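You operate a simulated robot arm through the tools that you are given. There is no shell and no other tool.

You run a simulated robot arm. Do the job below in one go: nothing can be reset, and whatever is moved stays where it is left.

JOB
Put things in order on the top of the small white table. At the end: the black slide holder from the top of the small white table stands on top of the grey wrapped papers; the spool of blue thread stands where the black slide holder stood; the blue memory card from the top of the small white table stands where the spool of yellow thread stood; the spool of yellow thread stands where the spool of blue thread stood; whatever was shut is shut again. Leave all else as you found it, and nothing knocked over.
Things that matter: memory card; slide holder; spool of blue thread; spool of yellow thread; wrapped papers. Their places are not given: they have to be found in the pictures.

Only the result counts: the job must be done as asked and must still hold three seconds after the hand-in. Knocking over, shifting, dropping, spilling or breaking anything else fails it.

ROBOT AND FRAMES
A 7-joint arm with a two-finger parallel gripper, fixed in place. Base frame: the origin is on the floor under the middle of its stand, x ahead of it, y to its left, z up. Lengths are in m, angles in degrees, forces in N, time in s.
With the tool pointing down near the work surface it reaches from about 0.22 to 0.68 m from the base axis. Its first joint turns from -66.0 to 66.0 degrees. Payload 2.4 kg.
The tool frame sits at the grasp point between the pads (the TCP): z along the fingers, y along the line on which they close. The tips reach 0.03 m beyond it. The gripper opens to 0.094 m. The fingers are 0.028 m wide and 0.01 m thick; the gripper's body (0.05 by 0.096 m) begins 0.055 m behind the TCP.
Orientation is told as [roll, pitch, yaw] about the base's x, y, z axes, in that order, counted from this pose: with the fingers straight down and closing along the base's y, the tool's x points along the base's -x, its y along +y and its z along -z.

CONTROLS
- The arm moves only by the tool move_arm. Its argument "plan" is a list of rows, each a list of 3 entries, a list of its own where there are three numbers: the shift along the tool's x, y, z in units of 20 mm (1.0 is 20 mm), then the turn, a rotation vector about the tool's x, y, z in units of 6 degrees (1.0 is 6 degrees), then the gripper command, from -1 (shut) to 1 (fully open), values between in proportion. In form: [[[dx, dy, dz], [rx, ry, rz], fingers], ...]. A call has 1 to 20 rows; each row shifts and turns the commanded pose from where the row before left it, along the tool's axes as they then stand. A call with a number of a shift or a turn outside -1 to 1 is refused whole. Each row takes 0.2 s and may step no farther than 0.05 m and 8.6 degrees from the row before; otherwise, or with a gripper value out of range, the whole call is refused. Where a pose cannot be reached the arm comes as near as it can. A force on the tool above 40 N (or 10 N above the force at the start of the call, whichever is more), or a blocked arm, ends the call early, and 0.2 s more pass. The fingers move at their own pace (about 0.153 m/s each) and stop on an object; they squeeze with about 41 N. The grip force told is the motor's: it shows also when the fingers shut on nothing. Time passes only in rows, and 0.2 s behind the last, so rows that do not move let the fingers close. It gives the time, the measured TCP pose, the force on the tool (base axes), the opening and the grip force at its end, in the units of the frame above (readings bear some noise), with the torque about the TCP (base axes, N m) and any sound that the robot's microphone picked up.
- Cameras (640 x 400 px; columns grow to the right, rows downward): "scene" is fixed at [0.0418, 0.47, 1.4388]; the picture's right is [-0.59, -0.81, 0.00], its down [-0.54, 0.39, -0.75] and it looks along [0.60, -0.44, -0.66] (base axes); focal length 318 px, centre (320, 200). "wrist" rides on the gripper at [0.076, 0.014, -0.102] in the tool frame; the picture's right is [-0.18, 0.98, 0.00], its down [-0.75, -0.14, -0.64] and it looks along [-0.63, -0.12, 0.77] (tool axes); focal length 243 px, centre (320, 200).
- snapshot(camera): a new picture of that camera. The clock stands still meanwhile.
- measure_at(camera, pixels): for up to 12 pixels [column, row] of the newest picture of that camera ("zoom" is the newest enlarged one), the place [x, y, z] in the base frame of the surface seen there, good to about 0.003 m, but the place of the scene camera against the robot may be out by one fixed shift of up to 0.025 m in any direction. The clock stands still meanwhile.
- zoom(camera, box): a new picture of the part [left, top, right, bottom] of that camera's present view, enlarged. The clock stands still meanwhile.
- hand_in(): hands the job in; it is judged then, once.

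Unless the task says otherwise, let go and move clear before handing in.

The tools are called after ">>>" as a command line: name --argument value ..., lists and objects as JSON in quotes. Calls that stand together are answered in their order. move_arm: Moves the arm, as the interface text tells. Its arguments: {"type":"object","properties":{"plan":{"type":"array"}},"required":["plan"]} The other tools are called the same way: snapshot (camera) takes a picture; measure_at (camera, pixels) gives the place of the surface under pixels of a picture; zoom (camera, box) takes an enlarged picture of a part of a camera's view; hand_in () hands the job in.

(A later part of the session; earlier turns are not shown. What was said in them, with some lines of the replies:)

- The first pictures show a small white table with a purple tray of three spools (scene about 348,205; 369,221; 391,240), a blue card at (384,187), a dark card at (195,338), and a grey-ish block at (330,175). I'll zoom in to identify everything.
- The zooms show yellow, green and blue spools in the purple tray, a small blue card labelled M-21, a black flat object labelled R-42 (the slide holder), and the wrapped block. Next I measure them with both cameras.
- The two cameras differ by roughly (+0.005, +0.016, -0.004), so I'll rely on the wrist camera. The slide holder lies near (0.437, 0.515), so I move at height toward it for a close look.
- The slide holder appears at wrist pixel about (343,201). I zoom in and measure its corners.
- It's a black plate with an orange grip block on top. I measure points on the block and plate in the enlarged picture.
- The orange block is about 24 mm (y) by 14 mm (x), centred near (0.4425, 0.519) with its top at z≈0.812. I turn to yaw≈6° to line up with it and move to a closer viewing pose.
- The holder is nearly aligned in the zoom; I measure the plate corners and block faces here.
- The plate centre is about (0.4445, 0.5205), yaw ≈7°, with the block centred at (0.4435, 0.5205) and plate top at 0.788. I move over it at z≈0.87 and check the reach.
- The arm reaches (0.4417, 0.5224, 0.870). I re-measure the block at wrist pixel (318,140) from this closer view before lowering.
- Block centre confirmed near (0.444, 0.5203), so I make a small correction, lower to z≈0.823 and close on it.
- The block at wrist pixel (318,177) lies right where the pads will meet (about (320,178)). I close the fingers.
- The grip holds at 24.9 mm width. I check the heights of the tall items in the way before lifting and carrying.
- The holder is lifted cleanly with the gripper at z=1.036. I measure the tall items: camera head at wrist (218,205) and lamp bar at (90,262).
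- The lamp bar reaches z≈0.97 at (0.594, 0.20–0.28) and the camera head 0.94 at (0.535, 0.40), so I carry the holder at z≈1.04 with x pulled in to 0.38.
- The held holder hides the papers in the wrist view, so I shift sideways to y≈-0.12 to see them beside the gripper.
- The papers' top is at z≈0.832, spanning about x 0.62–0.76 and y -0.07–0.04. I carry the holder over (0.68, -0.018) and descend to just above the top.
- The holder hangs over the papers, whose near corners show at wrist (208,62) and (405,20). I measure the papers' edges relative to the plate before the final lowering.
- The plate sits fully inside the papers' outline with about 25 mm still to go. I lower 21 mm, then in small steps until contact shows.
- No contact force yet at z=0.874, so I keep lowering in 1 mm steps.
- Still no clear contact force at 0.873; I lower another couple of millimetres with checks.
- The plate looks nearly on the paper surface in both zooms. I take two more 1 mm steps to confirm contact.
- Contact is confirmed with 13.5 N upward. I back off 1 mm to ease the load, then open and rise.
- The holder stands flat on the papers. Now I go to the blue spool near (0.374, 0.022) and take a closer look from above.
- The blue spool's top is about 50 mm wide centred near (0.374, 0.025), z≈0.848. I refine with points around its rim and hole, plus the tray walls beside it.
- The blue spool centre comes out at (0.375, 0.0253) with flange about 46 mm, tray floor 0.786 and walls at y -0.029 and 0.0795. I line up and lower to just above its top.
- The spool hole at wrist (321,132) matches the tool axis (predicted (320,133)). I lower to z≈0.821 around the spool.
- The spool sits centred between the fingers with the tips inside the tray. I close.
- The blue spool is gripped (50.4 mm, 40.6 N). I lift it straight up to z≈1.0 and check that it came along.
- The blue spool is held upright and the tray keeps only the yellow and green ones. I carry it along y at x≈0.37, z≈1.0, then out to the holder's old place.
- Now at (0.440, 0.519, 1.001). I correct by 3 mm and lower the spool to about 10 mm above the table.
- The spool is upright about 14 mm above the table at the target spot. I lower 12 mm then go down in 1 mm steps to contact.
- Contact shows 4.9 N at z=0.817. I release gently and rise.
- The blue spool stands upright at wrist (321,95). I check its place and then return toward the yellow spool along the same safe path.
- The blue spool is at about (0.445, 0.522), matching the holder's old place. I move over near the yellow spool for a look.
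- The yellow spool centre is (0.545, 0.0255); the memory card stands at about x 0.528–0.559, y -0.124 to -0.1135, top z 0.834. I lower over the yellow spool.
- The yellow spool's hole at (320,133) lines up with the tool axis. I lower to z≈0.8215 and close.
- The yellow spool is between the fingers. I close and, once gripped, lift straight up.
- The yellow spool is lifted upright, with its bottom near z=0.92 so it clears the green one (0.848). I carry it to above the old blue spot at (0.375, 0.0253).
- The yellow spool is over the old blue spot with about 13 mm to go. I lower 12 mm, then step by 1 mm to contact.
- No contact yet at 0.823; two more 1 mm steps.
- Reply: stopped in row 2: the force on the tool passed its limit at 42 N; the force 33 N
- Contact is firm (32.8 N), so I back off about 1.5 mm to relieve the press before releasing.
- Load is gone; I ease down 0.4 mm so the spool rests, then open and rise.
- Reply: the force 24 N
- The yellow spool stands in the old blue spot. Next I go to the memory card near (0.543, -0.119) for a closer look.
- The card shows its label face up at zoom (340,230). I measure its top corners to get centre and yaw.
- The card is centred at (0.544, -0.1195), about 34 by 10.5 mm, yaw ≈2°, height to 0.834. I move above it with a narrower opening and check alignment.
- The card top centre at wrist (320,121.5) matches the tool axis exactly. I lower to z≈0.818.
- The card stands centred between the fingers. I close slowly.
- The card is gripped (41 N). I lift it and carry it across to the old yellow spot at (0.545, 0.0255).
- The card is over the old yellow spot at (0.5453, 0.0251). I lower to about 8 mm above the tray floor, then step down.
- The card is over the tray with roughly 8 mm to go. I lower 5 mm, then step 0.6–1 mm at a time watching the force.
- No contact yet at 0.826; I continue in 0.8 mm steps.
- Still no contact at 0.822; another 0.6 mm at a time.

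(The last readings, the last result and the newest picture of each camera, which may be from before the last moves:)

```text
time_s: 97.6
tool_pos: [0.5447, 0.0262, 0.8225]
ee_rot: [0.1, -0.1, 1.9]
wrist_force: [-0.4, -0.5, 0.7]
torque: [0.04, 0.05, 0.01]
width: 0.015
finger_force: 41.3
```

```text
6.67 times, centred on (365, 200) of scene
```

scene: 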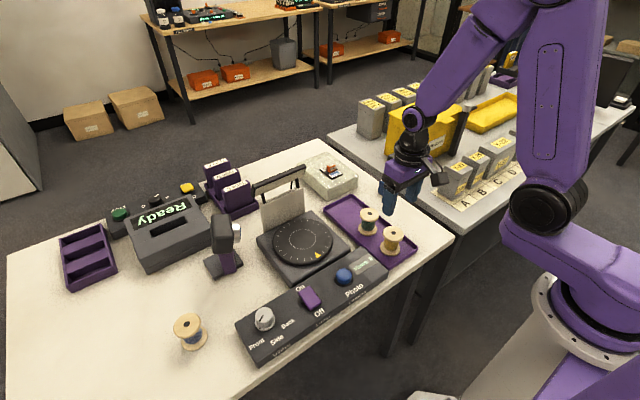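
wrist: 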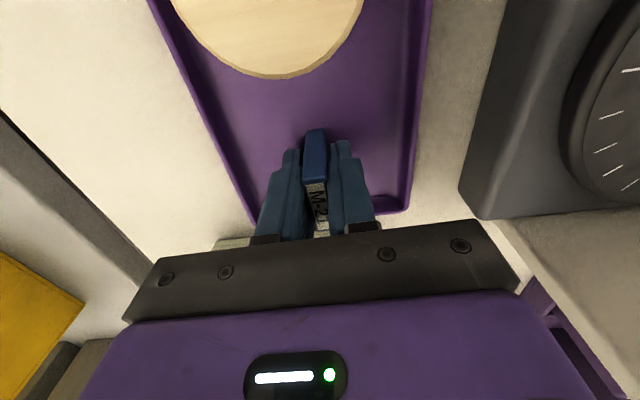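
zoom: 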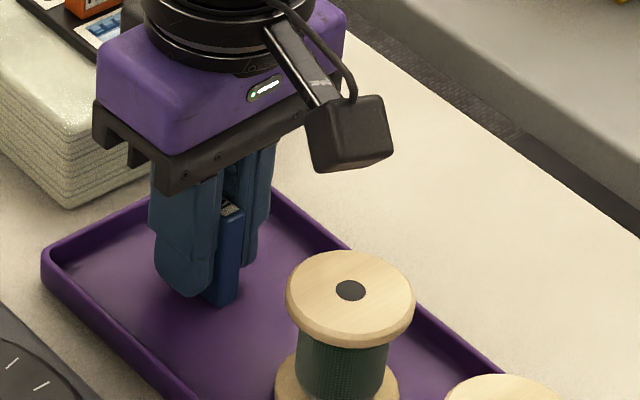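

The card's bottom looks very near the tray floor in the scene zoom (225,300). I continue in 0.6 mm steps.

>>> move_arm --plan '[[[0, 0, 0.03], [0, 0, 0], -1], [[0, 0, 0], [0, 0, 0], -1]]'

>>> move_arm --plan '[[[0, 0, 0.03], [0, 0, 0], -1], [[0, 0, 0], [0, 0, 0], -1]]'

```text
time_s: 98.2
tool_pos: [0.5446, 0.0261, 0.8224]
ee_rot: [-0.1, -0.2, 2.1]
wrist_force: [-2.5, 0.9, 11.9]
torque: [0.03, 0.12, -0.05]
width: 0.0153
finger_force: 40.3
```

```text
time_s: 98.8
tool_pos: [0.5452, 0.0249, 0.8215]
ee_rot: [0.0, -0.2, 1.9]
wrist_force: [-7.5, 1.4, 34.7]
torque: [-0.02, 0.33, -0.02]
width: 0.0152
finger_force: 41.3
```

Contact is firm now (34.7 N). I back off 0.8 mm, then open slowly so the card stays standing.

>>> move_arm --plan '[[[0, 0, -0.04], [0, 0, 0], -1], [[0, 0, 0], [0, 0, 0], -1]]'

```text
time_s: 99.4
tool_pos: [0.5464, 0.0253, 0.8215]
ee_rot: [0.0, -0.2, 2.1]
wrist_force: [-2.4, 2.2, 26.6]
torque: [0.06, 0.14, -0.01]
width: 0.0154
finger_force: 40.8
```

>>> move_arm --plan '[[[0, 0, -0.02], [0, 0, 0], -1], [[0, 0, 0], [0, 0, 0], -1]]'

```text
time_s: 100.0
tool_pos: [0.5459, 0.0255, 0.823]
ee_rot: [0.0, -0.2, 2.0]
wrist_force: [1.9, 0.3, 25.8]
torque: [0.01, -0.07, 0.0]
width: 0.0152
finger_force: 40.6
```

The force lingers at 25.8 N; another small back-off.

>>> move_arm --plan '[[[0, 0, -0.02], [0, 0, 0], -1], [[0, 0, 0], [0, 0, 0], -1]]'

```text
time_s: 100.6
tool_pos: [0.5449, 0.0254, 0.8224]
ee_rot: [0.0, -0.2, 2.0]
wrist_force: [5.0, 0.6, 11.8]
torque: [0.02, -0.24, -0.04]
width: 0.0151
finger_force: 40.6
```

Force is down to 11.8 N; I open slowly and then rise clear.

>>> move_arm --plan '[[[0, 0, -0.01], [0, 0, 0], -1], [[0, 0, 0], [0, 0, 0], -0.62], [[0, 0, 0], [0, 0, 0], -0.5], [[0, 0, 0], [0, 0, 0], -0.3], [[0, 0, 0], [0, 0, 0], -0.05], [[0, 0, 0], [0, 0, 0], -0.05]]'

>>> snapshot --camera "wrist"

```text
time_s: 102.0
tool_pos: [0.5443, 0.0262, 0.822]
ee_rot: [0.0, -0.1, 2.0]
wrist_force: [-1.2, -0.4, -0.3]
torque: [0.01, 0.0, -0.01]
width: 0.0447
finger_force: 0.1
```

```text
taken
```

wrist: 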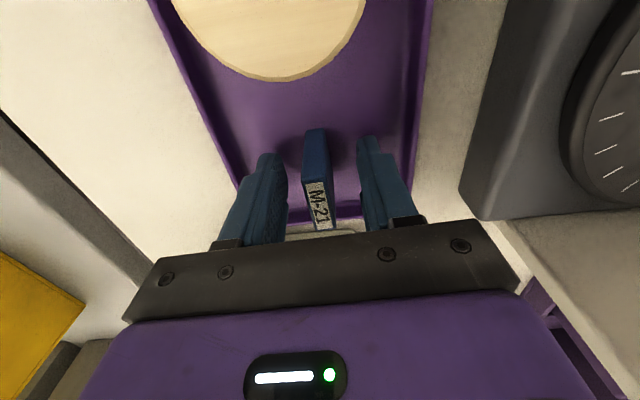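

The card stands upright free of the fingers at wrist (316,180). I rise straight up and look.

>>> move_arm --plan '[[[0, 0, -0.3], [0, 0, 0], -0.05], [[0, 0, -0.7], [0, 0, 0], -0.05], [[0, 0, -1], [0, 0, 0], -0.05], [[0, 0, -1], [0, 0, 0], -0.05], [[0, 0, -1], [0, 0, 0], -0.05], [[0, 0, -1], [0, 0, 0], -0.05], [[0, 0, -1], [0, 0, 0], -0.05], [[0, 0, -1], [0, 0, 0], -0.05], [[0, 0, -1], [0, 0, 0], -0.05], [[0, 0, -1], [0, 0, 0], -0.05], [[0, 0, 0], [0, 0, 0], -0.05]]'

>>> snapshot --camera "wrist"

>>> snapshot --camera "scene"

>>> zoom --camera "scene" --box '[300, 140, 460, 280]'

```text
time_s: 104.4
tool_pos: [0.5446, 0.0254, 1.0021]
ee_rot: [0.0, -0.1, 2.0]
wrist_force: [0.6, 0.0, -0.1]
torque: [-0.02, -0.02, 0.01]
width: 0.0448
finger_force: 0.0
```

```text
taken
```

wrist: 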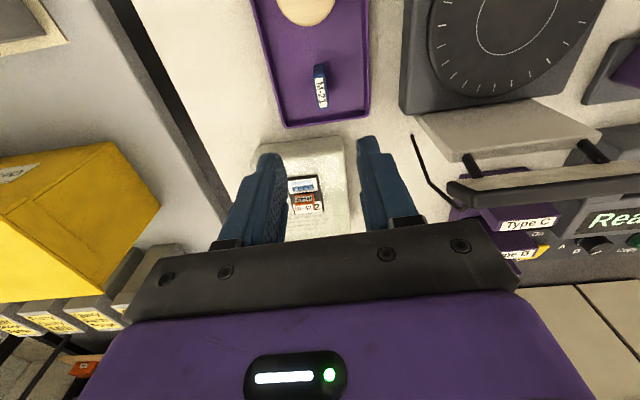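

```text
taken
```

scene: 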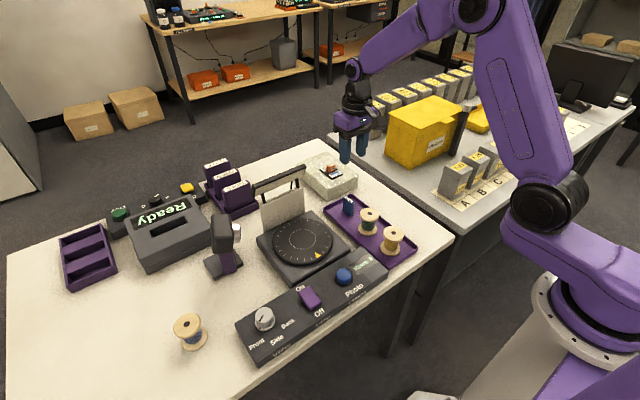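

```text
2.86 times, centred on (380, 210) of scene
```

zoom: 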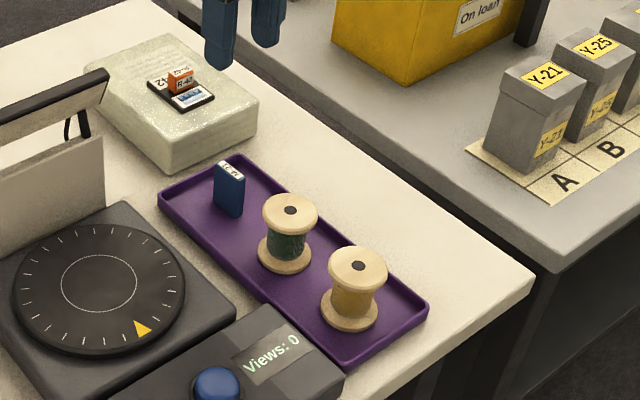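

Both pictures show the card standing where the yellow spool was, the yellow spool where the blue was, and the tray, papers and green spool unmoved. I verify the card's position and take a last look at the blue spool and slide holder.

>>> measure_at --camera "wrist" --pixels '[[317, 80], [322, 94], [325, 106], [303, 195], [290, 180], [318, 178], [326, 212]]'

>>> zoom --camera "scene" --box '[130, 260, 290, 400]'

>>> zoom --camera "scene" --box '[40, 150, 280, 300]'

```text
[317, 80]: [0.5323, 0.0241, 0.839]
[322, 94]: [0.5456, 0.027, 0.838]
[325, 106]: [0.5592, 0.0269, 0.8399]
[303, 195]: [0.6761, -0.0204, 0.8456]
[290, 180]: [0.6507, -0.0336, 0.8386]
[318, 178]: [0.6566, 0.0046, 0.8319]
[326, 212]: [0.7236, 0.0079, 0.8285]
```

```text
2.86 times, centred on (210, 330) of scene
```

zoom: 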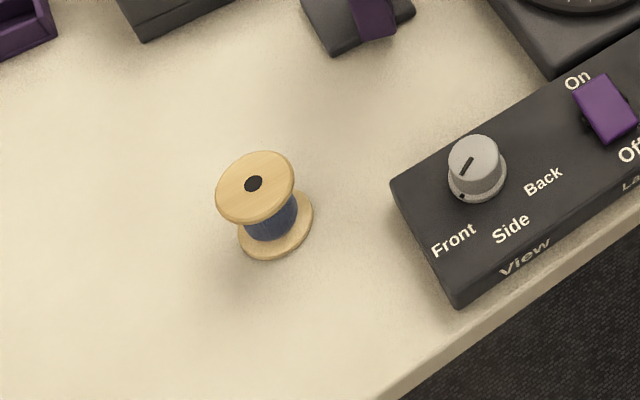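

```text
2.67 times, centred on (160, 225) of scene
```

zoom: 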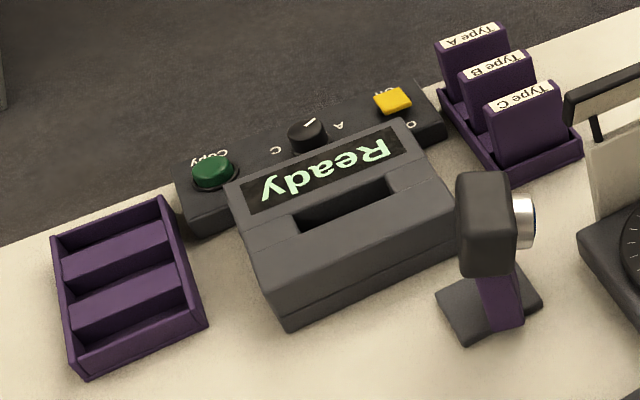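

The card is centred at (0.5455, 0.026), the blue spool stands upright where the holder was, the holder lies on the papers, and the other items look unchanged. The gripper is clear at z=1.0, so I hand in.

>>> hand_in

```text
The job is handed in.
```

The job is done and handed in. The last pictures before the hand-in showed every piece in place and nothing knocked over.

| Item | Now stands | Measured centre (x, y) |
|---|---|---|
| Black slide holder (R-42) | flat on top of the grey wrapped papers | about (0.68, -0.02) |
| Spool of blue thread | where the slide holder stood | about (0.445, 0.522) |
| Spool of yellow thread | where the spool of blue thread stood, in the purple tray | about (0.3745, 0.0255) |
| Blue memory card (M-21) | upright where the spool of yellow thread stood, in the purple tray | about (0.5455, 0.026) |

- **Firm contact:** while setting down the yellow spool the force on the tool passed its limit, stopping a move at 42 N. The memory card also met the tray floor firmly, at about 35 N. I eased off both before letting go. The tray, papers and green spool look unmoved in the later pictures.
- **Shut items:** I opened nothing, so there was nothing to shut again.
- **Gripper:** it was empty and clear of the table at z = 1.0 when I handed in.
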